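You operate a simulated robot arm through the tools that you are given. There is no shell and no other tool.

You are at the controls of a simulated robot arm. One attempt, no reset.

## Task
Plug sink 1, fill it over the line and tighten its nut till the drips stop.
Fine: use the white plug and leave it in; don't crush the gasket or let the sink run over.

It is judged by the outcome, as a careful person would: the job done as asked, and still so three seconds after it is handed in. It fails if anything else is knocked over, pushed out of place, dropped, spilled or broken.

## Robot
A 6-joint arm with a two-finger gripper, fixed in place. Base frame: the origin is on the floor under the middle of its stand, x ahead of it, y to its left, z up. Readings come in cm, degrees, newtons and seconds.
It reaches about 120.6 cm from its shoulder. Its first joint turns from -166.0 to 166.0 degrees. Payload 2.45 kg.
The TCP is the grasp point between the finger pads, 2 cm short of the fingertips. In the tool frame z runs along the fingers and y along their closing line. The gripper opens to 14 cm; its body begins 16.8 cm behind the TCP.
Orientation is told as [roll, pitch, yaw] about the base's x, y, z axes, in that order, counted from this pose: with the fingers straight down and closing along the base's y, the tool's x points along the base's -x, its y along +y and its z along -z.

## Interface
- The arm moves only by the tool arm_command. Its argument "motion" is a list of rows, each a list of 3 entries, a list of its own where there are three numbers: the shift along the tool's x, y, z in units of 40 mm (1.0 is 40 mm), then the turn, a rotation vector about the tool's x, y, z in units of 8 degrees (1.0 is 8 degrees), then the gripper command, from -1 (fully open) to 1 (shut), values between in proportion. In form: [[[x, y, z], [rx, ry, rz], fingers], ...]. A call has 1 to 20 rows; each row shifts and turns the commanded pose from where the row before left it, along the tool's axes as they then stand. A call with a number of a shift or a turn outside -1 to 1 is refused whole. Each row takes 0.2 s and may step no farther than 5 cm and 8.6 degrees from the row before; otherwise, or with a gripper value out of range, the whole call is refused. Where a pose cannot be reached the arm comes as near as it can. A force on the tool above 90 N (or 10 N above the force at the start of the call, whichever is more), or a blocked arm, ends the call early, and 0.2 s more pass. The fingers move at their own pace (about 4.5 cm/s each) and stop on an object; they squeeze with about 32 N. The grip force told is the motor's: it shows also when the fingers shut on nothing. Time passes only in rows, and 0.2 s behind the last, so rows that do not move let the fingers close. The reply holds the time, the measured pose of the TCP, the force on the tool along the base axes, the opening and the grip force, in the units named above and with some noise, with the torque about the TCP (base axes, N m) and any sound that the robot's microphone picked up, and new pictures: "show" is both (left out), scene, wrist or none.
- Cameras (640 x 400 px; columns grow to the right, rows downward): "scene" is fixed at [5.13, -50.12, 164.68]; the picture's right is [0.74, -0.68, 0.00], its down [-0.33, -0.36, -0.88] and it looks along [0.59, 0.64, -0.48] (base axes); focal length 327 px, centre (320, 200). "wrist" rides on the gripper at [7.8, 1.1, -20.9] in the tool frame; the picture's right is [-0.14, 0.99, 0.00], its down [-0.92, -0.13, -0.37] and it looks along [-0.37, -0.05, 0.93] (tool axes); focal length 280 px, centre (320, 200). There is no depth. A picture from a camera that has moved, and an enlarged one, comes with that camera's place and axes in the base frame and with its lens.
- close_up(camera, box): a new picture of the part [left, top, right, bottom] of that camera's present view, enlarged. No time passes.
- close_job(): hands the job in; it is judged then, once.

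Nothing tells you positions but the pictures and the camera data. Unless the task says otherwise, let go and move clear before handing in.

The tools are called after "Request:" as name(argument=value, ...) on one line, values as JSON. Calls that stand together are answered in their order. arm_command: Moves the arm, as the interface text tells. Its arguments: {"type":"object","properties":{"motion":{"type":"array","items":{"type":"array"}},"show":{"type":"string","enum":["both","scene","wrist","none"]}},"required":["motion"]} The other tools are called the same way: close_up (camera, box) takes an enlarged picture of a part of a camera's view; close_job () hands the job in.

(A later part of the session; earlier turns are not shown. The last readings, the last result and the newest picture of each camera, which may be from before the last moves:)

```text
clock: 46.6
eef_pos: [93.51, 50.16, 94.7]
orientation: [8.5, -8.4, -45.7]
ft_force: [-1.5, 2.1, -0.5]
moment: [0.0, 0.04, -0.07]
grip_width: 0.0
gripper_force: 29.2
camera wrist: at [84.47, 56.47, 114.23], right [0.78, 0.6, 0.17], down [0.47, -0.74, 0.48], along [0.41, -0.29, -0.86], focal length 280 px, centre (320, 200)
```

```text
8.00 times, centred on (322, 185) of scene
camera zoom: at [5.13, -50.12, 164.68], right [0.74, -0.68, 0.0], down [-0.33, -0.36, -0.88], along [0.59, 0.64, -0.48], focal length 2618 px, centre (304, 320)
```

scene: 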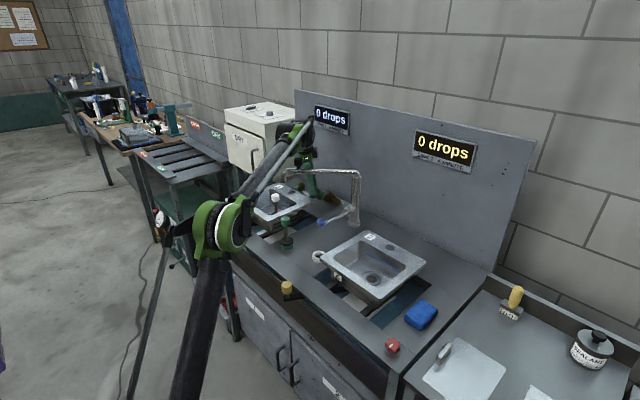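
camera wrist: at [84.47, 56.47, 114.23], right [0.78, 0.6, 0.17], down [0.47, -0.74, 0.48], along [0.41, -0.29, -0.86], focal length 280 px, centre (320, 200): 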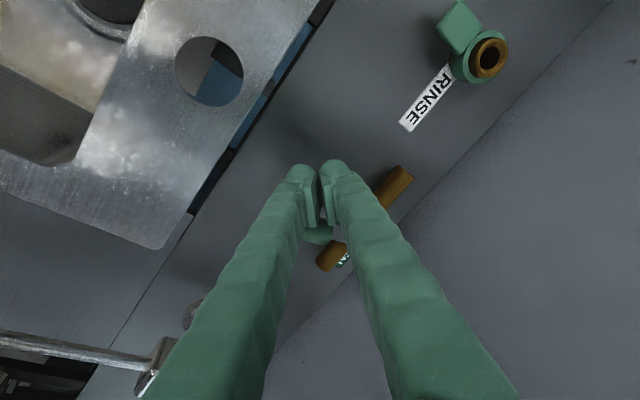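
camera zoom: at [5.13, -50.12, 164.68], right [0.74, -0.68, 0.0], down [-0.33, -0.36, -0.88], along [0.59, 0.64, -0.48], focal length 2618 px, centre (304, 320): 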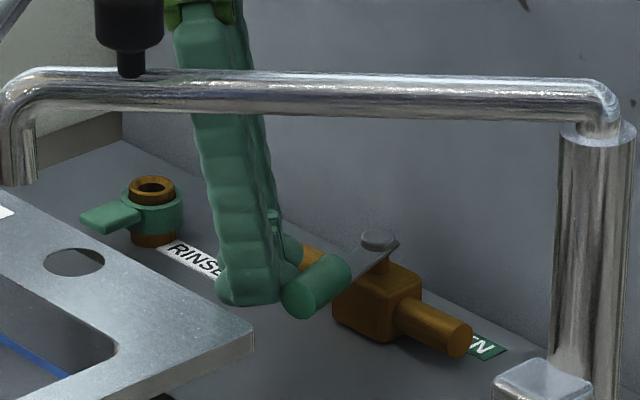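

The handle is turning with only 2–3 N. I'll follow its arc.

Request:
arm_command(motion=[[[-0.218, -0.235, -0.003], [0, 0, 0], 1], [[-0.218, -0.235, -0.003], [0, 0, 0], 1], [[-0.313, -0.147, 0.025], [0, 0, 0], 1], [[-0.313, -0.147, 0.025], [0, 0, 0], 1], [[-0.341, -0.154, 0.028], [0, 0, 0], 1]], show="both")

Request:
close_up(camera="scene", box=[290, 160, 354, 210])

```text
clock: 47.8
eef_pos: [94.92, 43.69, 94.61]
orientation: [8.6, -8.4, -45.7]
ft_force: [-1.0, 1.7, -0.1]
moment: [-0.02, -0.02, -0.02]
grip_width: 0.0
gripper_force: 29.6
camera wrist: at [85.86, 50.03, 114.17], right [0.78, 0.6, 0.17], down [0.47, -0.74, 0.48], along [0.41, -0.29, -0.86], focal length 280 px, centre (320, 200)
```

scene: 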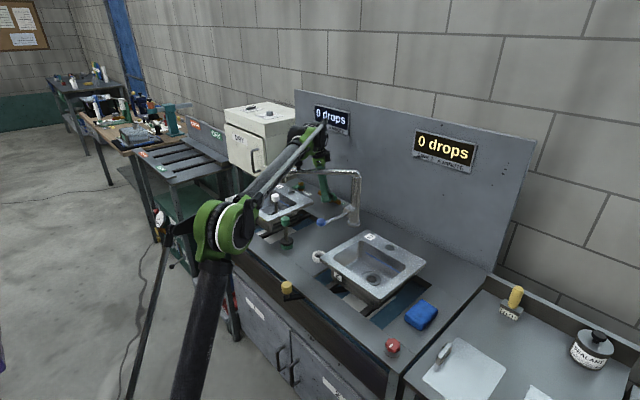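
wrist: 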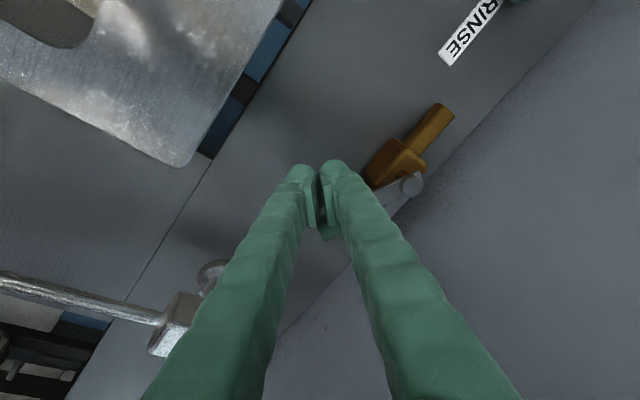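

```text
8.00 times, centred on (322, 185) of scene
camera zoom: at [5.13, -50.12, 164.68], right [0.74, -0.68, 0.0], down [-0.33, -0.36, -0.88], along [0.59, 0.64, -0.48], focal length 2618 px, centre (304, 320)
```

zoom: 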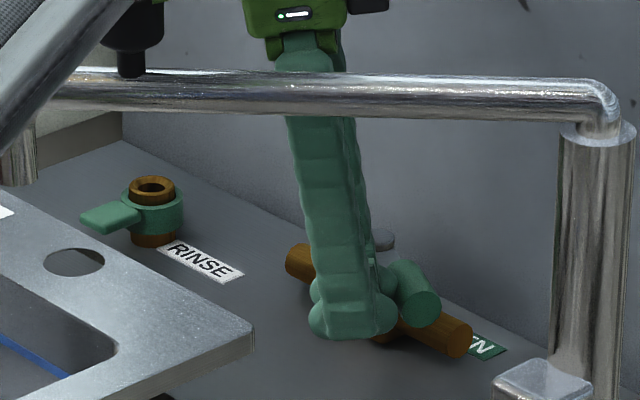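

About 60° done. I'll complete the last 30°.

Request:
arm_command(motion=[[[-0.21, -0.038, 0.026], [0, 0, 0], 1], [[-0.21, -0.038, 0.026], [0, 0, 0], 1], [[-0.245, 0.015, 0.039], [0, 0, 0], 1], [[-0.245, 0.015, 0.039], [0, 0, 0], 1]], show="both")

Request:
close_up(camera="scene", box=[290, 160, 354, 210])

Request:
close_up(camera="wrist", box=[260, 60, 500, 260])

```text
clock: 48.8
eef_pos: [97.3, 40.97, 94.64]
orientation: [8.6, -8.4, -45.7]
ft_force: [-1.6, 0.9, 0.7]
moment: [0.0, -0.01, 0.04]
grip_width: 0.0
gripper_force: 29.8
camera wrist: at [88.43, 47.33, 114.15], right [0.78, 0.6, 0.17], down [0.47, -0.74, 0.48], along [0.41, -0.29, -0.86], focal length 280 px, centre (320, 200)
```

scene: 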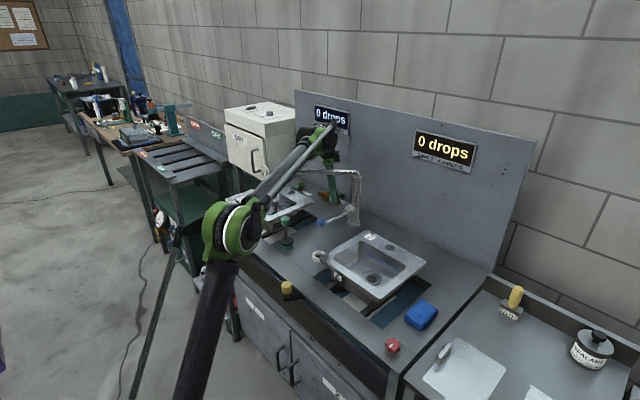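
wrist: 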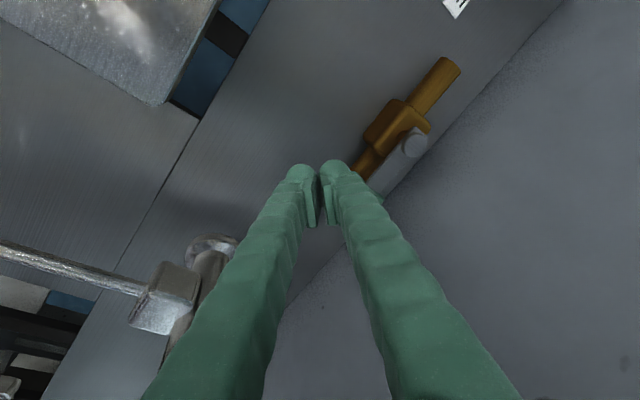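

```text
8.00 times, centred on (322, 185) of scene
camera zoom: at [5.13, -50.12, 164.68], right [0.74, -0.68, 0.0], down [-0.33, -0.36, -0.88], along [0.59, 0.64, -0.48], focal length 2618 px, centre (304, 320)
```

zoom: 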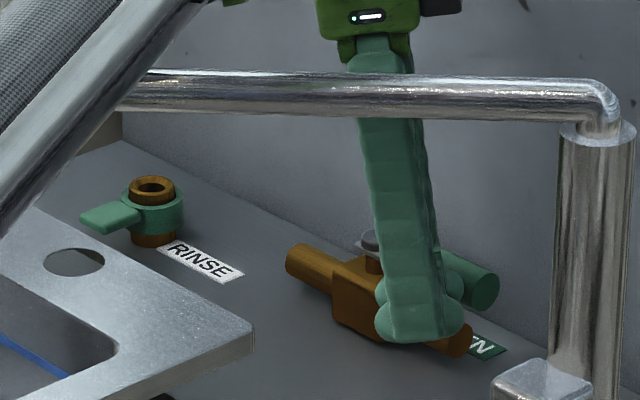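

```text
2.00 times, centred on (380, 160) of wrist
camera zoom: at [88.43, 47.33, 114.15], right [0.78, 0.6, 0.17], down [0.47, -0.74, 0.48], along [0.41, -0.29, -0.86], focal length 561 px, centre (200, 280)
```

zoom: 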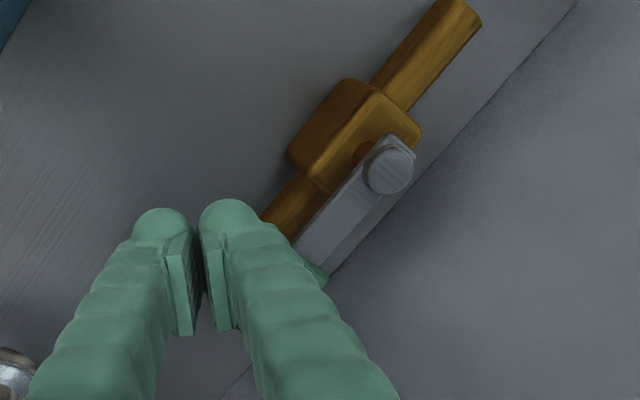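

The lever looks nearly parallel to the pipe. I'll nudge it the last bit to feel its stop.

Request:
arm_command(motion=[[[-0.104, 0.08, 0.03], [0, 0, 0], 1], [[0, 0, 0], [0, 0, 0], 1]], show="wrist")

Request:
close_up(camera="wrist", box=[260, 60, 500, 260])

```text
clock: 49.4
eef_pos: [97.73, 41.08, 95.0]
orientation: [8.7, -8.4, -45.6]
ft_force: [-29.7, -2.3, 2.4]
moment: [-0.02, 0.06, 0.21]
grip_width: 0.01
gripper_force: 29.7
camera wrist: at [88.67, 47.32, 114.35], right [0.78, 0.6, 0.17], down [0.47, -0.74, 0.48], along [0.41, -0.29, -0.86], focal length 280 px, centre (320, 200)
```

wrist: 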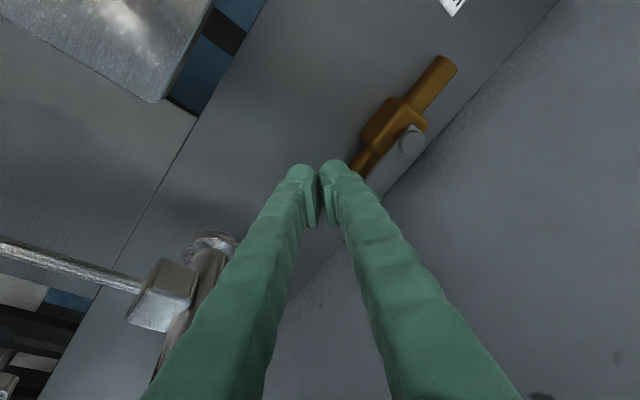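

```text
2.00 times, centred on (380, 160) of wrist
camera zoom: at [88.67, 47.32, 114.35], right [0.78, 0.6, 0.17], down [0.47, -0.74, 0.48], along [0.41, -0.29, -0.86], focal length 561 px, centre (200, 280)
```

zoom: 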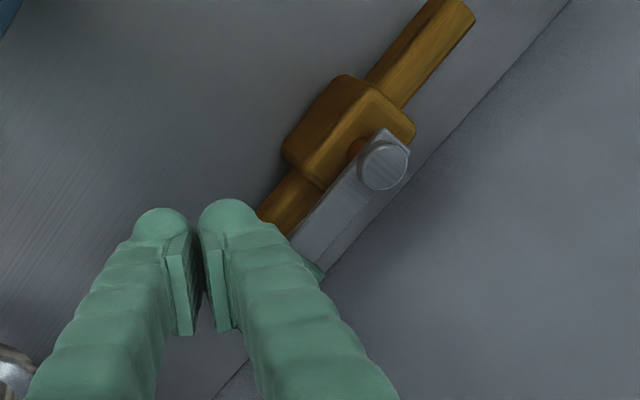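

The valve is against its stop, so the supply is open. I'll back away from the handle, rise and look at the tap lever.

Request:
arm_command(motion=[[[0.35, -0.35, -0.1], [0, 0, 0], 1], [[0.35, -0.35, -0.1], [0, 0, 0], 1], [[0.3, -0.1, -0.6], [0, 0, 0], 1], [[0.3, -0.1, -0.6], [0, 0, 0], 1], [[0, 0, 0], [0, 0, 0], 1]], show="both")

Request:
close_up(camera="scene", box=[290, 180, 370, 240])

Request:
close_up(camera="wrist", box=[0, 180, 280, 355])

```text
clock: 50.6
eef_pos: [90.51, 42.14, 98.95]
orientation: [8.6, -8.4, -45.7]
ft_force: [0.2, 0.1, 0.0]
moment: [-0.01, -0.01, 0.01]
grip_width: 0.0
gripper_force: 29.7
camera wrist: at [81.6, 48.37, 118.42], right [0.78, 0.6, 0.17], down [0.47, -0.74, 0.48], along [0.41, -0.29, -0.86], focal length 280 px, centre (320, 200)
```

scene: 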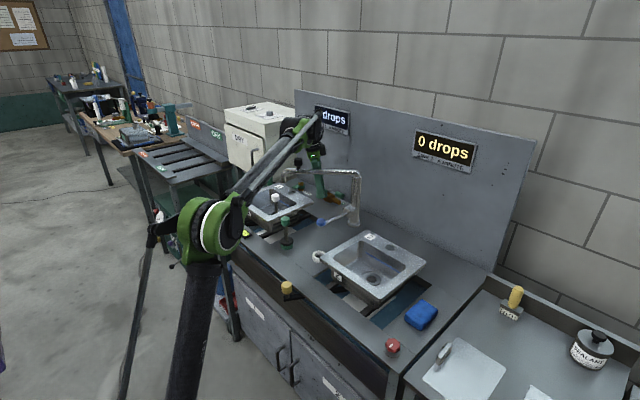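
wrist: 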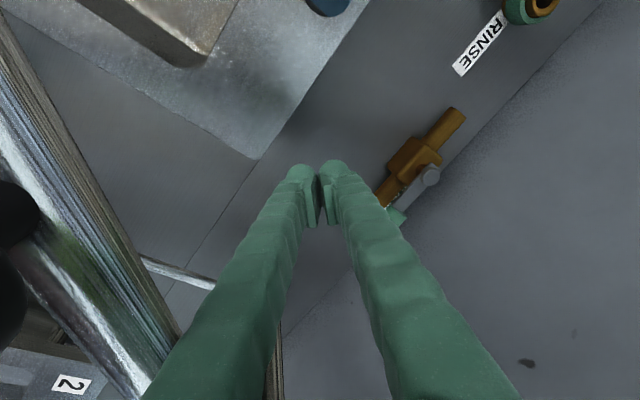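

```text
6.67 times, centred on (330, 210) of scene
camera zoom: at [5.13, -50.12, 164.68], right [0.74, -0.68, 0.0], down [-0.33, -0.36, -0.88], along [0.59, 0.64, -0.48], focal length 2181 px, centre (253, 133)
```

zoom: 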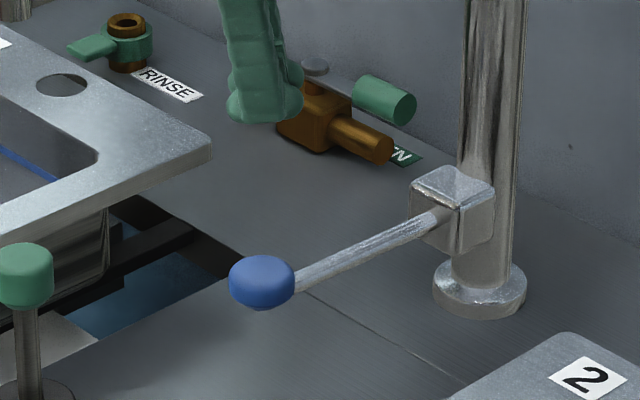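

```text
2.29 times, centred on (140, 268) of wrist
camera zoom: at [81.6, 48.37, 118.42], right [0.78, 0.6, 0.17], down [0.47, -0.74, 0.48], along [0.41, -0.29, -0.86], focal length 641 px, centre (731, 46)
```

zoom: 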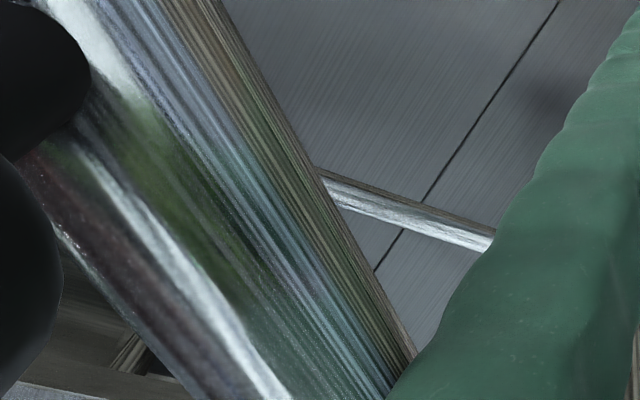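

The supply is open. The gripper sits behind the spout tube, so I'll retrace around the open end of the spout before going to the tap lever.

Request:
arm_command(motion=[[[0.725, 0.46, -0.168], [0, 0, 0], 1], [[0.725, 0.46, -0.168], [0, 0, 0], 1], [[0.725, 0.46, -0.168], [0, 0, 0], 1], [[0.725, 0.46, -0.168], [0, 0, 0], 1], [[0.7, -0.436, -0.426], [0, 0, 0], 1], [[0.7, -0.436, -0.426], [0, 0, 0], 1], [[0, 0, 0], [0.53, 0.53, 0], 1], [[0, 0, 0], [0.53, 0.53, 0], 1], [[0.62, -0.62, -0.56], [0, 0, 0], 1], [[0.62, -0.62, -0.56], [0, 0, 0], 1], [[0.62, -0.62, -0.56], [0, 0, 0], 1], [[0.62, -0.62, -0.56], [0, 0, 0], 1], [[-0.4, -0.93, 0], [0, 0, 0], 1], [[-0.4, -0.93, 0], [0, 0, 0], 1], [[-0.4, -0.93, 0], [0, 0, 0], 1], [[-0.4, -0.93, 0], [0, 0, 0], 1], [[0, 0, 0], [0, 0, 0], 1]], show="both")

```text
clock: 54.2
eef_pos: [60.17, 41.92, 111.81]
orientation: [0.0, 0.1, -45.0]
ft_force: [0.3, -0.3, -0.2]
moment: [-0.01, 0.03, 0.03]
grip_width: 0.01
gripper_force: 29.6
camera wrist: at [55.47, 48.25, 132.77], right [0.8, 0.6, 0.0], down [0.56, -0.74, 0.37], along [0.22, -0.29, -0.93], focal length 280 px, centre (320, 200)
```

scene: 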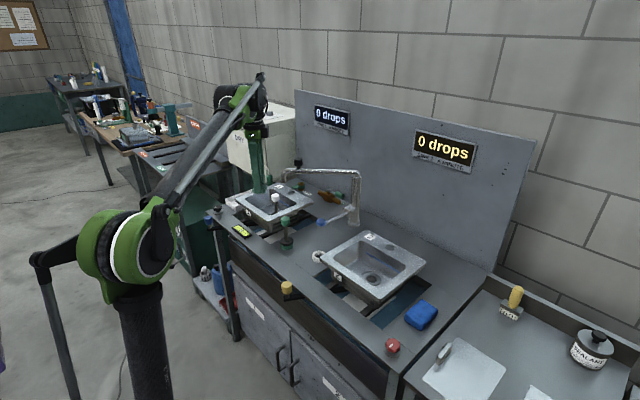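
wrist: 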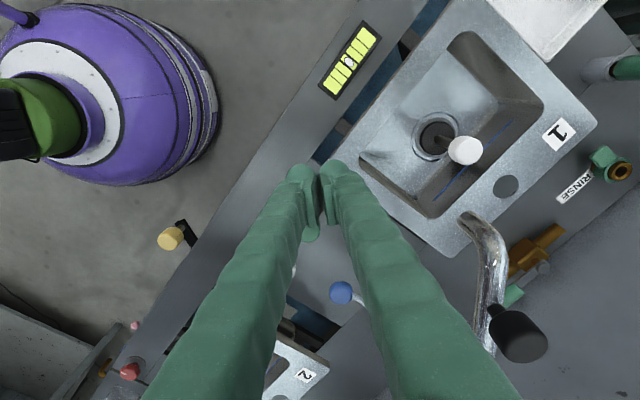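

Request:
close_up(camera="wrist", box=[360, 60, 600, 260])

Request:
close_up(camera="scene", box=[230, 150, 390, 250])

```text
2.00 times, centred on (480, 160) of wrist
camera zoom: at [55.47, 48.25, 132.77], right [0.8, 0.6, 0.0], down [0.56, -0.74, 0.37], along [0.22, -0.29, -0.93], focal length 561 px, centre (0, 280)
```

zoom: 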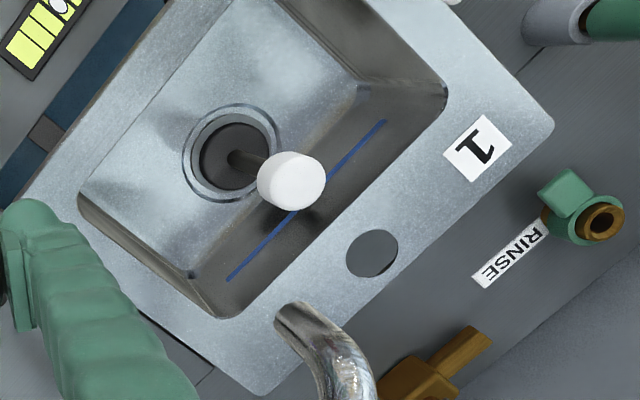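

```text
4.00 times, centred on (310, 200) of scene
camera zoom: at [5.13, -50.12, 164.68], right [0.74, -0.68, 0.0], down [-0.33, -0.36, -0.88], along [0.59, 0.64, -0.48], focal length 1309 px, centre (360, 200)
```

zoom: 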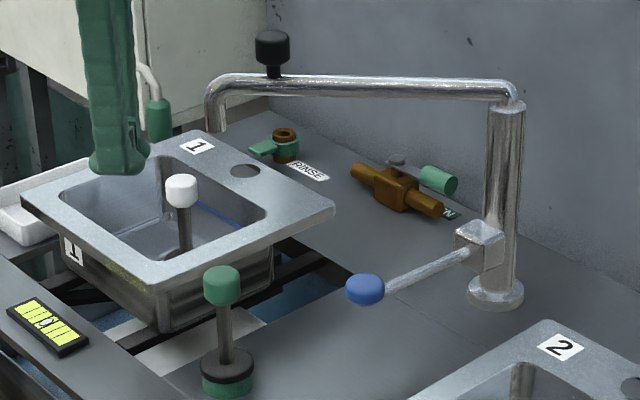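

The spout tip is at about (74.3, 47.4), well inside the bowl opening, and the plug is in. Now I'll go above the blue tap-lever ball.

Request:
arm_command(motion=[[[0, 0, 0], [0, 0, -0.94], 0.07], [[0, 0, 0], [0, 0, -0.94], 0.07], [[0, 0, 0], [0, 0, -0.94], 0.07], [[0, 0, 0], [0, 0, -0.94], 0.07], [[0, 0, 0], [0, 0, -0.94], 0.07], [[0, 0, 0], [0, 0, -0.93], 0.07], [[-0.81, -0.775, 0.2], [0, 0, 0], 0.07], [[-0.81, -0.775, 0.2], [0, 0, 0], 0.07], [[-0.81, -0.775, 0.2], [0, 0, 0], 0.07], [[-0.81, -0.775, 0.2], [0, 0, 0], 0.07], [[-0.81, -0.775, 0.2], [0, 0, 0], 0.07], [[0, 0, 0], [0, 0, 0], 0.07]], show="both")

Request:
close_up(camera="wrist", box=[240, 120, 400, 270])

Request:
close_up(camera="scene", box=[280, 160, 380, 240])

```text
clock: 56.8
eef_pos: [76.3, 26.47, 107.68]
orientation: [0.0, -0.1, 0.0]
ft_force: [0.6, 0.0, -0.2]
moment: [0.01, 0.04, 0.01]
grip_width: 6.52
gripper_force: 0.1
camera wrist: at [68.51, 27.42, 128.67], right [0.14, 0.99, 0.0], down [0.92, -0.13, 0.37], along [0.37, -0.05, -0.93], focal length 280 px, centre (320, 200)
```

scene: 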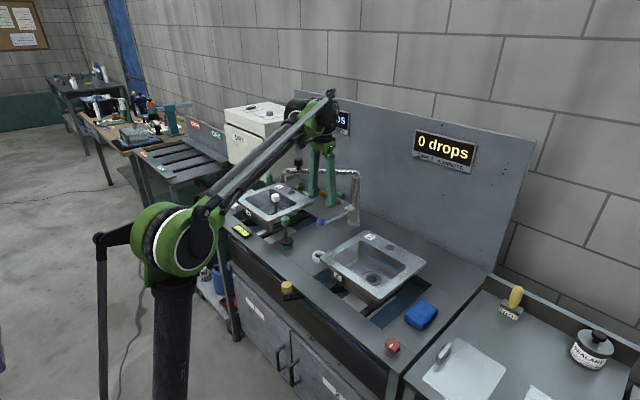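
wrist: 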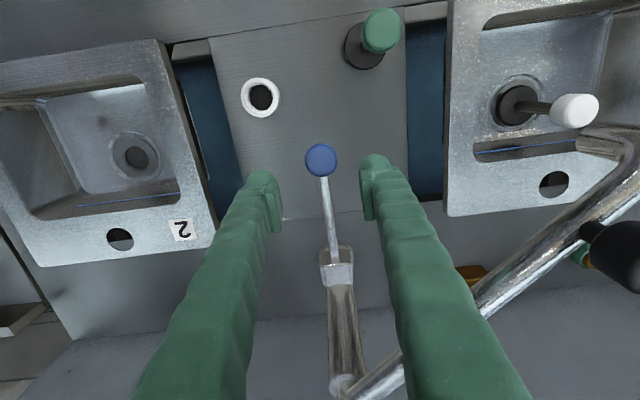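

```text
2.67 times, centred on (320, 195) of wrist
camera zoom: at [68.51, 27.42, 128.67], right [0.14, 0.99, 0.0], down [0.92, -0.13, 0.37], along [0.37, -0.05, -0.93], focal length 748 px, centre (320, 213)
```

zoom: 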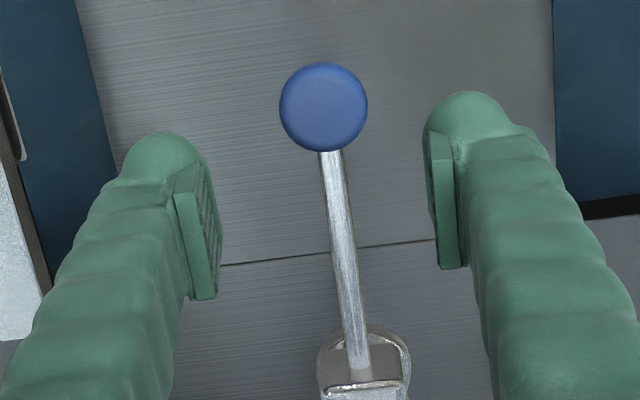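

```text
5.00 times, centred on (330, 200) of scene
camera zoom: at [5.13, -50.12, 164.68], right [0.74, -0.68, 0.0], down [-0.33, -0.36, -0.88], along [0.59, 0.64, -0.48], focal length 1636 px, centre (270, 200)
```

zoom: 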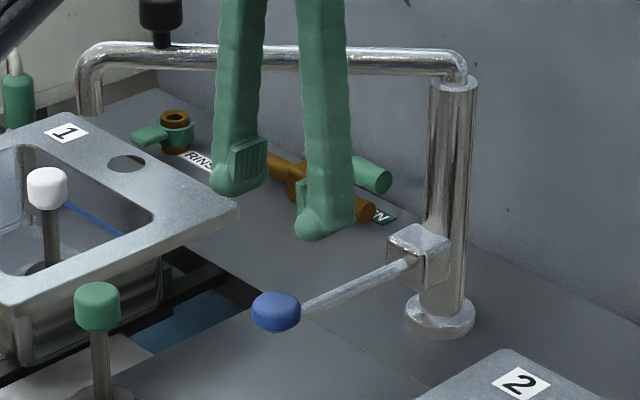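

The ball is at about (76.2, 26.5, 97.3), directly below. I'll descend and take hold of it.

Request:
arm_command(motion=[[[0.02, 0, 0.65], [0, 0, 0], 0.07], [[0, 0, 0.65], [0, 0, 0], 0.07], [[0, 0, 0.65], [0, 0, 0], 0.07], [[0, 0, 0.55], [0, 0, 0], 0.07], [[0, 0, 0], [0, 0, 0], 0.07]], show="both")

Request:
close_up(camera="scene", box=[230, 160, 390, 260])

```text
clock: 58.0
eef_pos: [76.13, 26.43, 97.9]
orientation: [0.1, 0.0, 0.0]
ft_force: [0.3, 0.5, -1.0]
moment: [-0.03, 0.01, -0.02]
grip_width: 6.55
gripper_force: 0.0
camera wrist: at [68.36, 27.51, 118.77], right [0.14, 0.99, 0.0], down [0.92, -0.13, 0.37], along [0.37, -0.05, -0.93], focal length 280 px, centre (320, 200)
```

scene: 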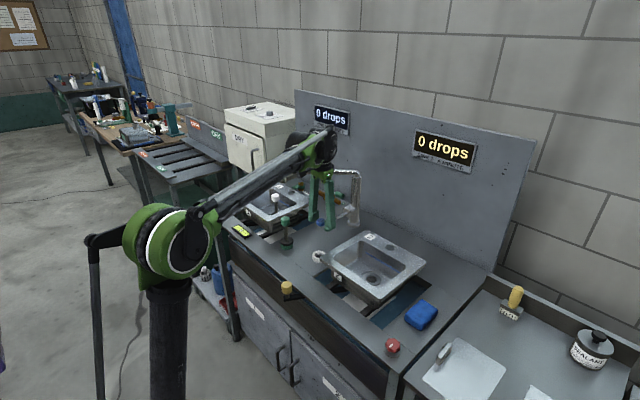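
wrist: 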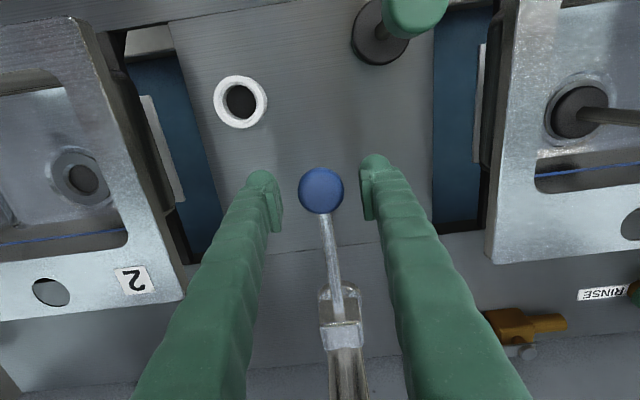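

```text
4.00 times, centred on (310, 210) of scene
camera zoom: at [5.13, -50.12, 164.68], right [0.74, -0.68, 0.0], down [-0.33, -0.36, -0.88], along [0.59, 0.64, -0.48], focal length 1309 px, centre (360, 160)
```

zoom: 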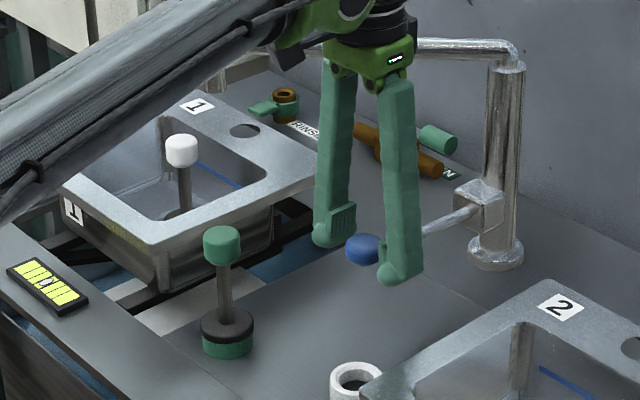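

Sink 1 stays visible to both cameras from here. Closing on the ball.

Request:
arm_command(motion=[[[0, 0.02, 0.05], [0, 0, 0], 0.3], [[0, 0, 0], [0, 0, 0], 0.6], [[0, 0, 0], [0, 0, 0], 1], [[0, 0, 0], [0, 0, 0], 1]], show="wrist")

```text
clock: 59.0
eef_pos: [76.2, 26.44, 97.57]
orientation: [0.1, 0.0, 0.0]
ft_force: [-0.1, 2.6, -0.9]
moment: [0.05, 0.06, -0.04]
grip_width: 3.66
gripper_force: 44.2
camera wrist: at [68.39, 27.6, 118.58], right [0.14, 0.99, 0.0], down [0.92, -0.13, 0.37], along [0.37, -0.05, -0.93], focal length 280 px, centre (320, 200)
```

wrist: 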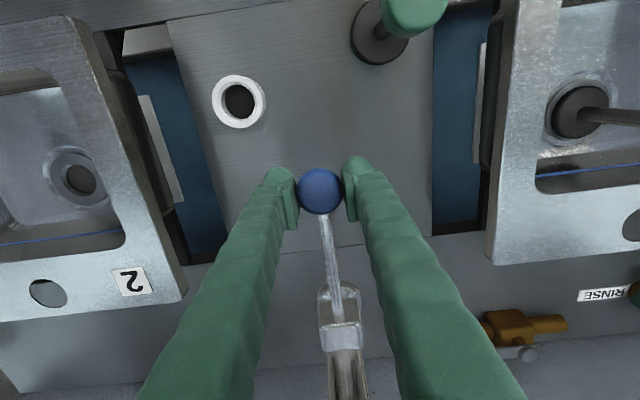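

I have the ball. I'll test gently by lifting 0.6 cm and watching the force.

Request:
arm_command(motion=[[[0, 0, -0.08], [0, 0, 0], 1], [[0, 0, -0.07], [0, 0, 0], 1], [[0, 0, 0], [0, 0, 0], 1]], show="wrist")

Request:
close_up(camera="scene", box=[230, 160, 390, 260])

```text
clock: 59.8
eef_pos: [76.18, 26.53, 98.06]
orientation: [0.1, 0.1, 0.0]
ft_force: [-6.2, -1.7, -33.6]
moment: [-0.01, -0.02, 0.02]
grip_width: 3.65
gripper_force: 45.2
camera wrist: at [68.52, 27.61, 119.06], right [0.14, 0.99, 0.0], down [0.92, -0.13, 0.37], along [0.36, -0.05, -0.93], focal length 280 px, centre (320, 200)
```

wrist: 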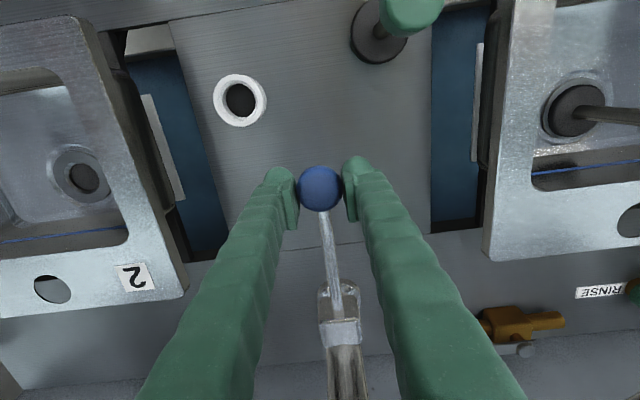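

```text
4.00 times, centred on (310, 210) of scene
camera zoom: at [5.13, -50.12, 164.68], right [0.74, -0.68, 0.0], down [-0.33, -0.36, -0.88], along [0.59, 0.64, -0.48], focal length 1309 px, centre (360, 160)
```

zoom: 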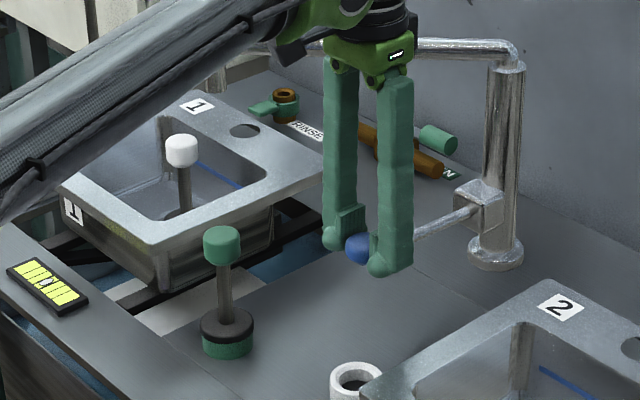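

Lifting is resisted at 34 N, so that's not its motion. I'll return to the neutral height and test sideways.

Request:
arm_command(motion=[[[0, 0, 0.08], [0, 0, 0], 1], [[0, 0, 0.05], [0, 0, 0], 1], [[0, 0, 0], [0, 0, 0], 1]], show="none")

Request:
arm_command(motion=[[[0, 0.1, 0], [0, 0, 0], 1], [[0, 0, 0], [0, 0, 0], 1]], show="none")

```text
clock: 60.6
eef_pos: [76.27, 26.48, 97.67]
orientation: [0.1, 0.0, 0.0]
ft_force: [1.6, 0.5, 10.3]
moment: [0.06, -1.28, 0.02]
grip_width: 3.64
gripper_force: 45.1
```

```text
clock: 61.2
eef_pos: [76.23, 26.52, 97.69]
orientation: [0.0, 0.0, -0.1]
ft_force: [-0.9, -40.5, -1.6]
moment: [-0.5, 0.34, -0.05]
grip_width: 3.65
gripper_force: 45.0
```

+y is blocked at 40 N. Trying the other way.

Request:
arm_command(motion=[[[0, -0.1, 0], [0, 0, 0], 1], [[0, -0.1, 0], [0, 0, 0], 1], [[0, 0, 0], [0, 0, 0], 1]], show="wrist")

Request:
close_up(camera="scene", box=[230, 150, 390, 250])

```text
clock: 62.0
eef_pos: [76.22, 26.49, 97.68]
orientation: [0.3, 0.0, 0.2]
ft_force: [4.8, 23.8, 9.8]
moment: [0.35, -1.27, 0.02]
grip_width: 3.64
gripper_force: 44.7
camera wrist: at [68.43, 27.51, 118.61], right [0.13, 0.99, 0.0], down [0.92, -0.13, 0.37], along [0.37, -0.05, -0.93], focal length 280 px, centre (320, 200)
```

wrist: 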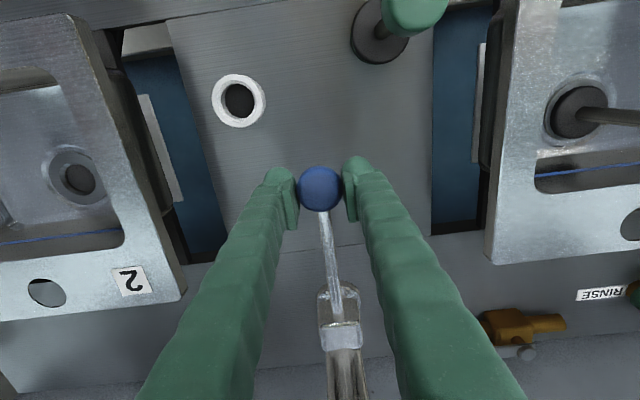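

```text
4.00 times, centred on (310, 200) of scene
camera zoom: at [5.13, -50.12, 164.68], right [0.74, -0.68, 0.0], down [-0.33, -0.36, -0.88], along [0.59, 0.64, -0.48], focal length 1309 px, centre (360, 200)
```

zoom: 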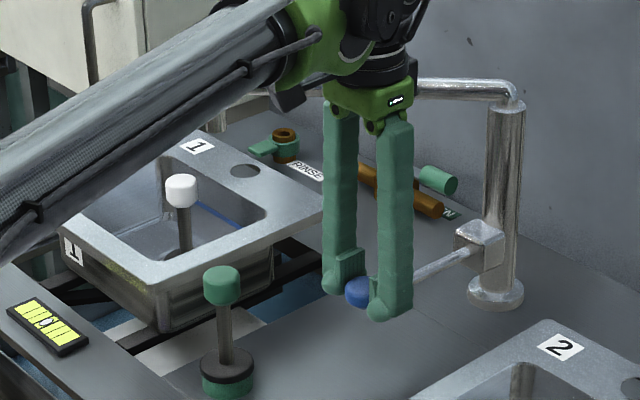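

Request:
close_up(camera="scene", box=[300, 190, 370, 250])

Request:
close_up(camera="wrist", box=[260, 150, 400, 400])

```text
6.67 times, centred on (335, 220) of scene
camera zoom: at [5.13, -50.12, 164.68], right [0.74, -0.68, 0.0], down [-0.33, -0.36, -0.88], along [0.59, 0.64, -0.48], focal length 2181 px, centre (220, 67)
```

zoom: 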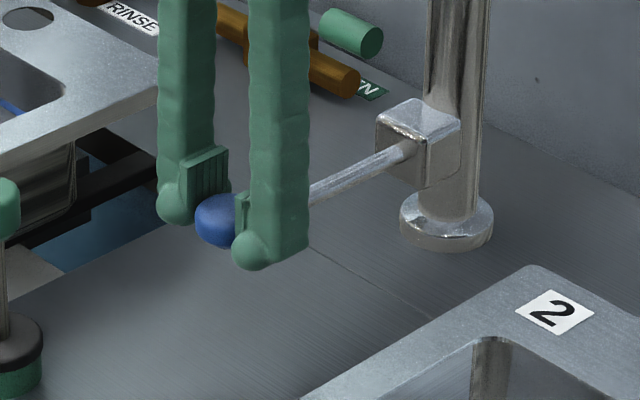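

```text
1.60 times, centred on (330, 275) of wrist
camera zoom: at [68.43, 27.51, 118.61], right [0.13, 0.99, 0.0], down [0.92, -0.13, 0.37], along [0.37, -0.05, -0.93], focal length 449 px, centre (304, 80)
```

zoom: 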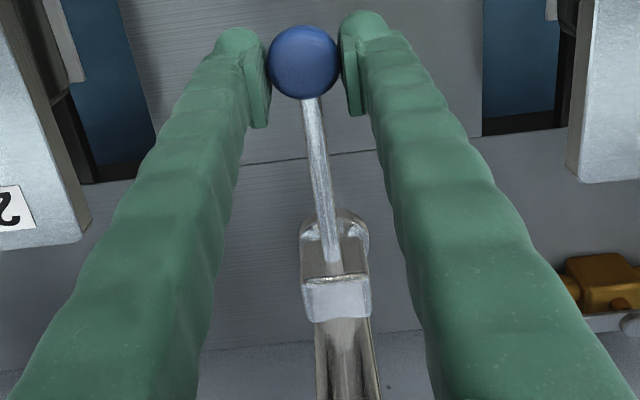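

Both sideways directions are stiff. I'll re-centre, then test pressing down and pulling along x.

Request:
arm_command(motion=[[[0, 0.08, 0.02], [0, 0, 0], 1], [[0, 0, 0], [0, 0, 0], 1]], show="none")

Request:
arm_command(motion=[[[0, 0, 0.1], [0, 0, 0], 1], [[0, 0, 0], [0, 0, 0], 1]], show="none")

```text
clock: 62.6
eef_pos: [76.15, 26.48, 97.52]
orientation: [0.0, 0.0, -0.1]
ft_force: [-2.0, 19.2, 7.0]
moment: [0.58, -0.67, -0.19]
grip_width: 3.65
gripper_force: 45.2
```

```text
clock: 63.2
eef_pos: [76.2, 26.55, 97.13]
orientation: [0.0, 0.1, 0.0]
ft_force: [-7.7, 18.5, 8.4]
moment: [0.21, -0.83, -0.03]
grip_width: 3.66
gripper_force: 45.0
```

Pressing down moved 0.4 cm with only 8 N, so the lever seems to go down. I'll look for movement and flow.

Request:
arm_command(motion=[[[0, 0.05, 0], [0, 0, 0], 1], [[0, 0, 0], [0, 0, 0], 1]], show="both")

Request:
close_up(camera="scene", box=[230, 150, 390, 250])

Request:
close_up(camera="scene", box=[300, 190, 370, 250])

```text
clock: 63.8
eef_pos: [76.22, 26.5, 97.23]
orientation: [-0.1, 0.0, -0.2]
ft_force: [-12.9, 2.8, 0.5]
moment: [-0.05, 0.4, 0.0]
grip_width: 3.64
gripper_force: 45.1
camera wrist: at [68.44, 27.64, 118.17], right [0.14, 0.99, 0.0], down [0.92, -0.13, 0.37], along [0.36, -0.05, -0.93], focal length 280 px, centre (320, 200)
```

scene: 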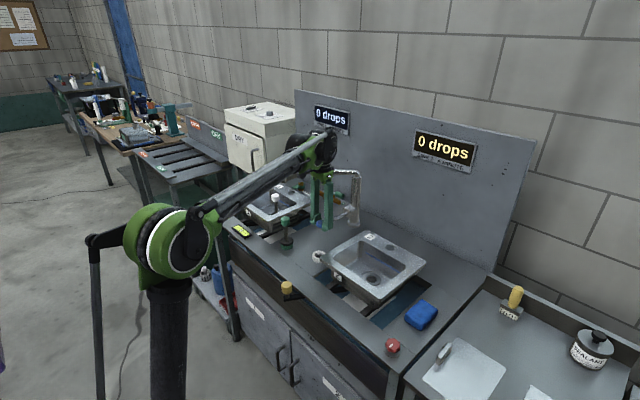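
wrist: 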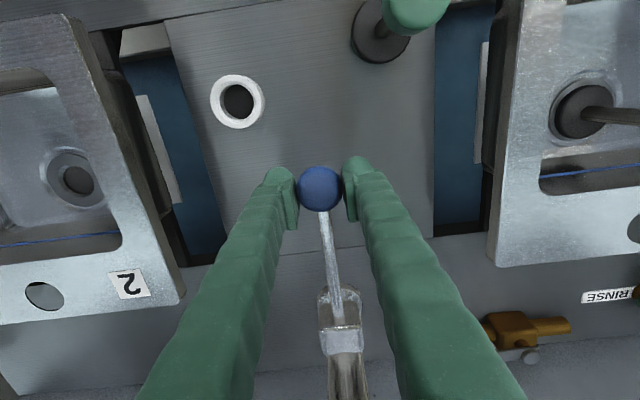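

```text
4.00 times, centred on (310, 200) of scene
camera zoom: at [5.13, -50.12, 164.68], right [0.74, -0.68, 0.0], down [-0.33, -0.36, -0.88], along [0.59, 0.64, -0.48], focal length 1309 px, centre (360, 200)
```

zoom: 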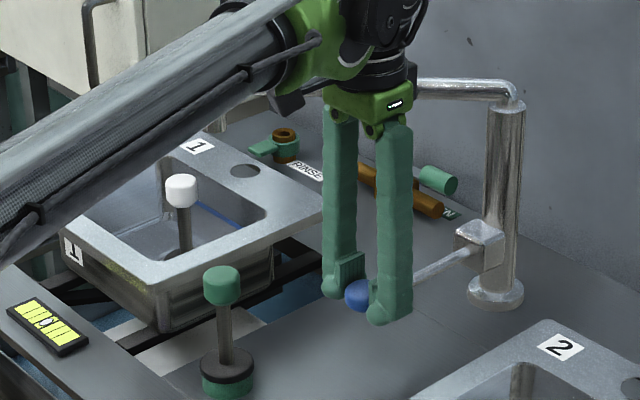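

```text
6.67 times, centred on (335, 220) of scene
camera zoom: at [5.13, -50.12, 164.68], right [0.74, -0.68, 0.0], down [-0.33, -0.36, -0.88], along [0.59, 0.64, -0.48], focal length 2181 px, centre (220, 67)
```

zoom: 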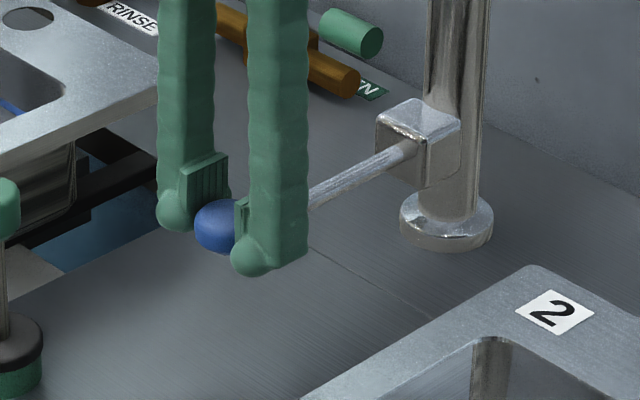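

Request:
arm_command(motion=[[[0, 0, 0.1], [0, 0, 0], 1], [[0, 0, 0.1], [0, 0, 0], 1], [[0, 0, 0], [0, 0, 0], 1]], show="scene")

Request:
close_up(camera="scene", box=[300, 190, 370, 250])

```text
clock: 64.6
eef_pos: [76.19, 26.43, 96.37]
orientation: [0.0, 0.1, 0.0]
ft_force: [-6.8, -4.0, 9.4]
moment: [-0.09, -0.98, 0.0]
grip_width: 3.65
gripper_force: 45.3
```

scene: 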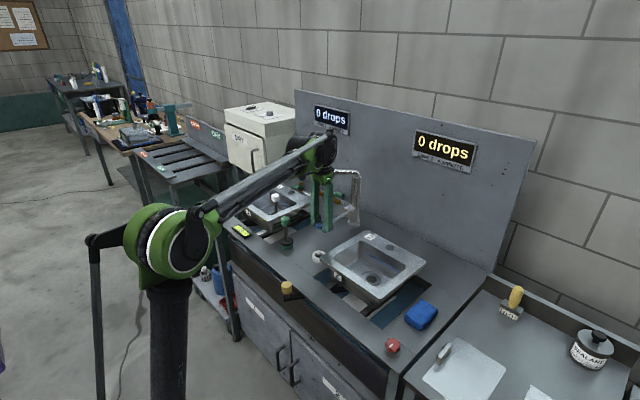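

```text
6.67 times, centred on (335, 220) of scene
camera zoom: at [5.13, -50.12, 164.68], right [0.74, -0.68, 0.0], down [-0.33, -0.36, -0.88], along [0.59, 0.64, -0.48], focal length 2181 px, centre (220, 67)
```

zoom: 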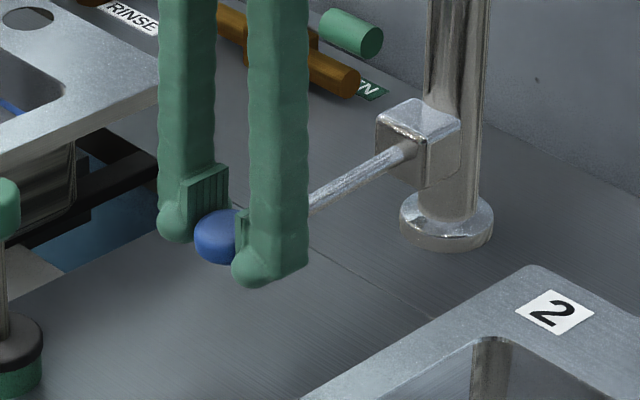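

The lever is visibly rotating downward. I'll check the spout for water.

Request:
close_up(camera="scene", box=[230, 160, 330, 230])

Request:
arm_command(motion=[[[0, 0, 0.1], [0, 0, 0], 1], [[0, 0, 0.1], [0, 0, 0], 1], [[0, 0, 0], [0, 0, 0], 1]], show="both")

Request:
close_up(camera="scene", box=[230, 160, 330, 230])

```text
5.71 times, centred on (280, 195) of scene
camera zoom: at [5.13, -50.12, 164.68], right [0.74, -0.68, 0.0], down [-0.33, -0.36, -0.88], along [0.59, 0.64, -0.48], focal length 1870 px, centre (549, 229)
```

zoom: 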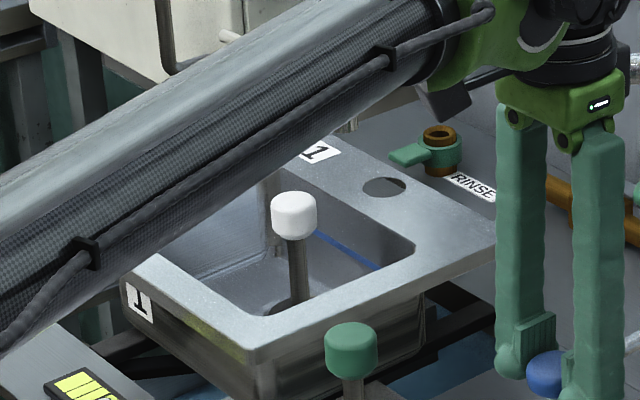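

```text
clock: 65.4
eef_pos: [76.42, 26.51, 95.62]
orientation: [0.2, -0.2, 0.0]
ft_force: [6.1, -9.0, 9.6]
moment: [-0.08, -1.11, 0.01]
grip_width: 3.65
gripper_force: 45.3
camera wrist: at [68.5, 27.61, 116.55], right [0.14, 0.99, 0.0], down [0.92, -0.13, 0.37], along [0.37, -0.05, -0.93], focal length 280 px, centre (320, 200)
```

scene: 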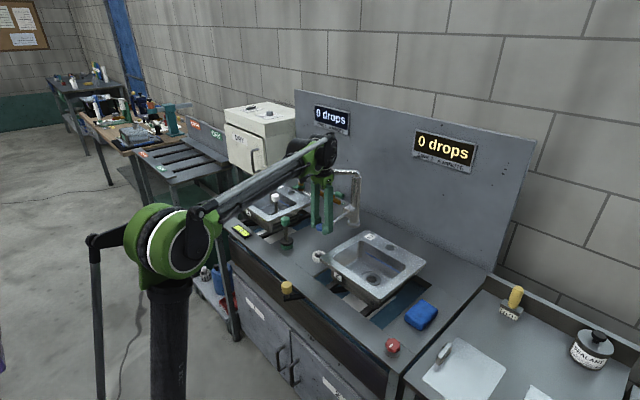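
wrist: 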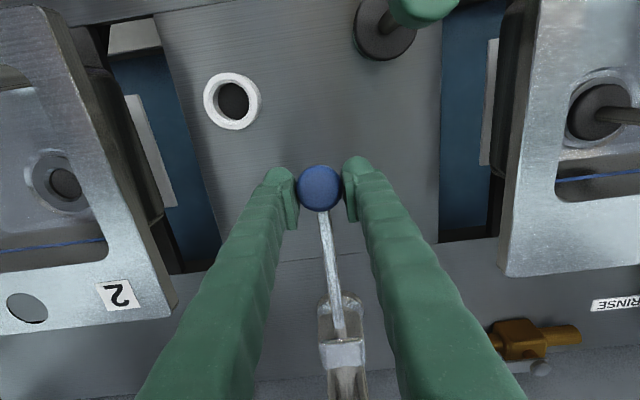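

```text
5.71 times, centred on (280, 195) of scene
camera zoom: at [5.13, -50.12, 164.68], right [0.74, -0.68, 0.0], down [-0.33, -0.36, -0.88], along [0.59, 0.64, -0.48], focal length 1870 px, centre (549, 229)
```

zoom: 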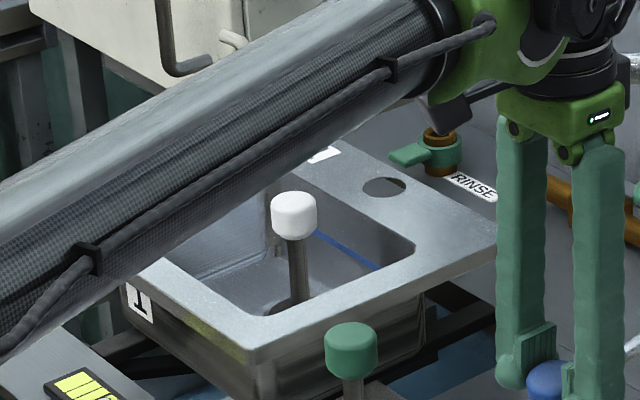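

No flow is visible yet at about 7.5°. Down is the only free direction, so I'll continue in small steps.

Request:
arm_command(motion=[[[0, 0, 0.1], [0, 0, 0], 1], [[0, 0, 0.1], [0, 0, 0], 1], [[0, 0, 0], [0, 0, 0], 1]], show="both")

Request:
close_up(camera="scene", box=[230, 160, 330, 230])

Request:
close_up(camera="wrist", box=[480, 0, 640, 300])

```text
clock: 66.2
eef_pos: [76.27, 26.45, 94.9]
orientation: [0.1, 0.0, 0.0]
ft_force: [18.3, -7.6, 12.1]
moment: [-0.08, -1.14, 0.06]
grip_width: 3.63
gripper_force: 45.2
camera wrist: at [68.5, 27.61, 115.78], right [0.14, 0.99, 0.0], down [0.92, -0.13, 0.37], along [0.37, -0.05, -0.93], focal length 280 px, centre (320, 200)
```

scene: 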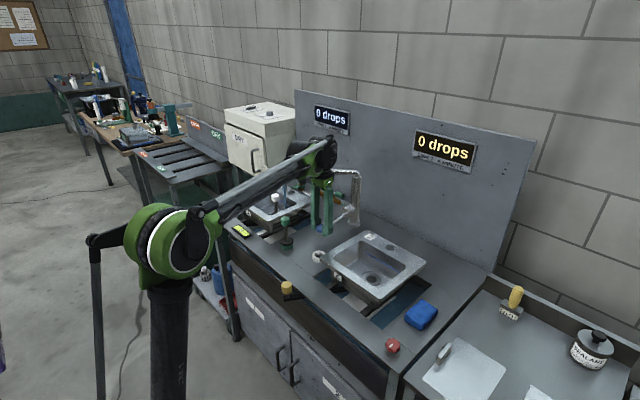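
wrist: 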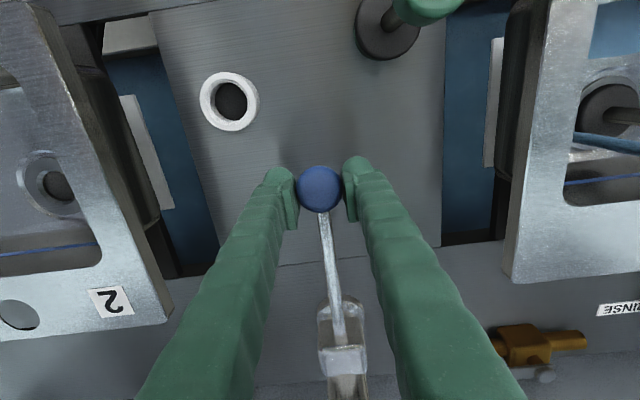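

```text
5.71 times, centred on (280, 195) of scene
camera zoom: at [5.13, -50.12, 164.68], right [0.74, -0.68, 0.0], down [-0.33, -0.36, -0.88], along [0.59, 0.64, -0.48], focal length 1870 px, centre (549, 229)
```

zoom: 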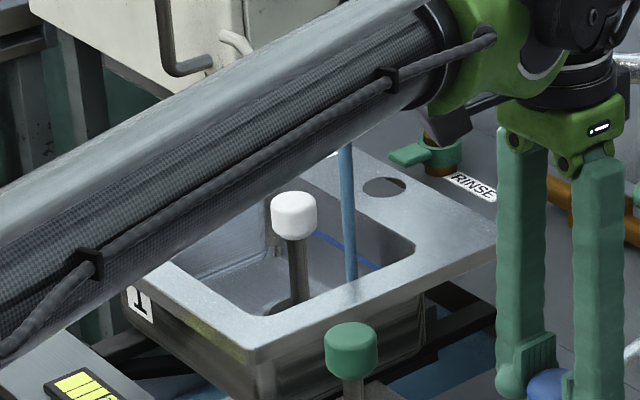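

```text
1.33 times, centred on (560, 150) of wrist
camera zoom: at [68.5, 27.61, 115.78], right [0.14, 0.99, 0.0], down [0.92, -0.13, 0.37], along [0.37, -0.05, -0.93], focal length 374 px, centre (0, 267)
```

zoom: 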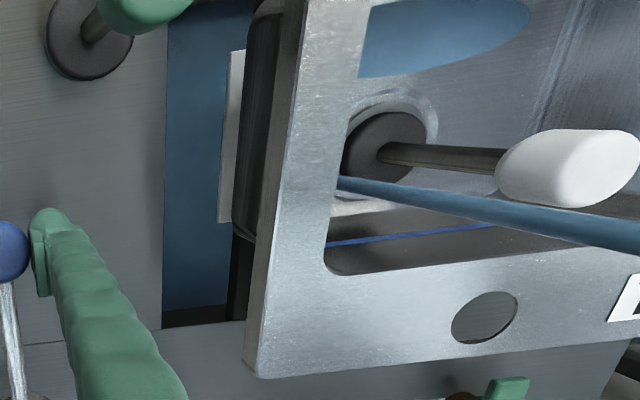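

Water is running into sink 1, so down opens the tap. I'll hold here and watch the level in short intervals.

Request:
arm_command(motion=[[[-0.03, 0, 0], [0, 0, 0], 1], [[0, 0, 0], [0, 0, 0], 1], [[0, 0, 0], [0, 0, 0], 1], [[0, 0, 0], [0, 0, 0], 1]], show="both")

Request:
close_up(camera="scene", box=[230, 160, 330, 230])

Request:
close_up(camera="wrist", box=[480, 0, 640, 300])

```text
clock: 67.2
eef_pos: [76.31, 26.54, 94.79]
orientation: [0.1, 0.0, 0.0]
ft_force: [-1.4, -19.2, -0.5]
moment: [-0.21, 0.55, 0.03]
grip_width: 3.63
gripper_force: 45.0
camera wrist: at [68.53, 27.61, 115.8], right [0.14, 0.99, 0.0], down [0.92, -0.13, 0.37], along [0.36, -0.05, -0.93], focal length 280 px, centre (320, 200)
```

scene: 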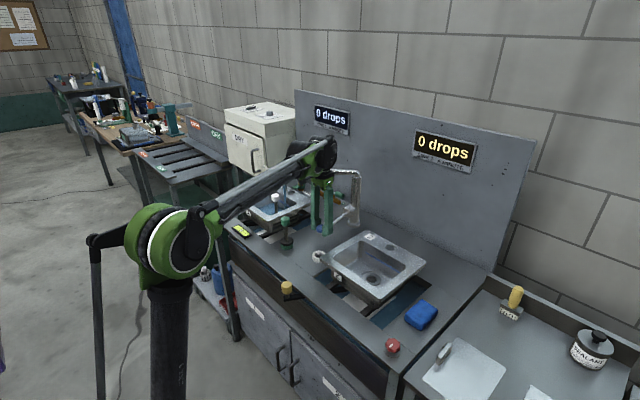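
wrist: 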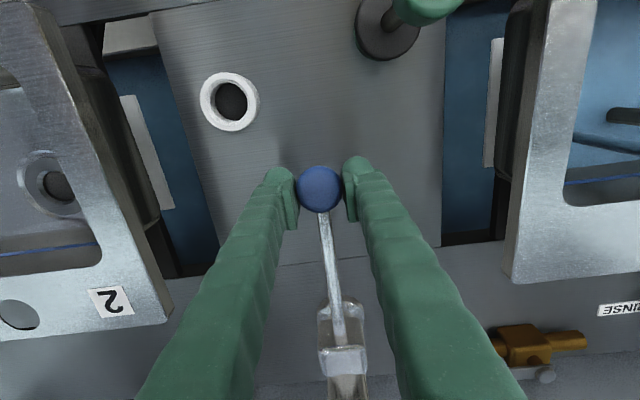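

```text
5.71 times, centred on (280, 195) of scene
camera zoom: at [5.13, -50.12, 164.68], right [0.74, -0.68, 0.0], down [-0.33, -0.36, -0.88], along [0.59, 0.64, -0.48], focal length 1870 px, centre (549, 229)
```

zoom: 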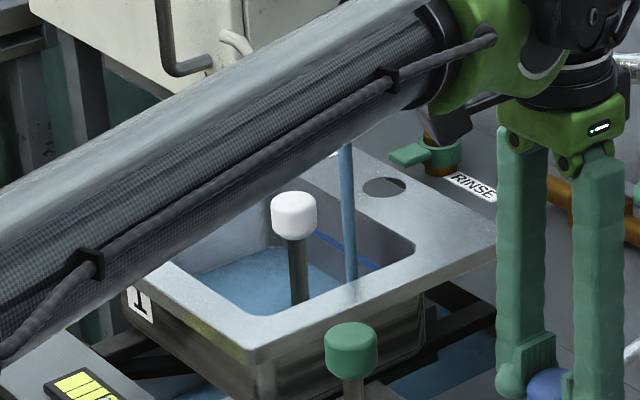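

```text
1.33 times, centred on (560, 150) of wrist
camera zoom: at [68.53, 27.61, 115.8], right [0.14, 0.99, 0.0], down [0.92, -0.13, 0.37], along [0.36, -0.05, -0.93], focal length 374 px, centre (0, 267)
```

zoom: 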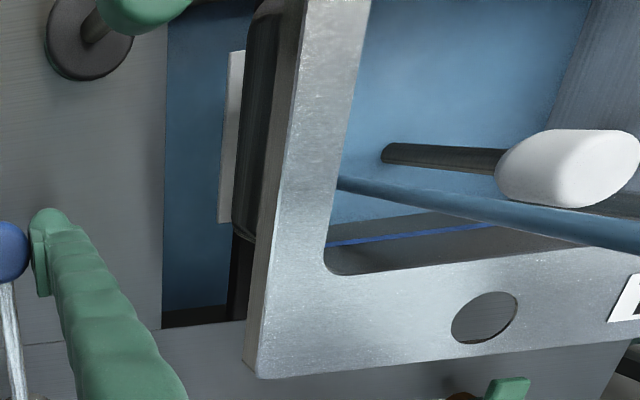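

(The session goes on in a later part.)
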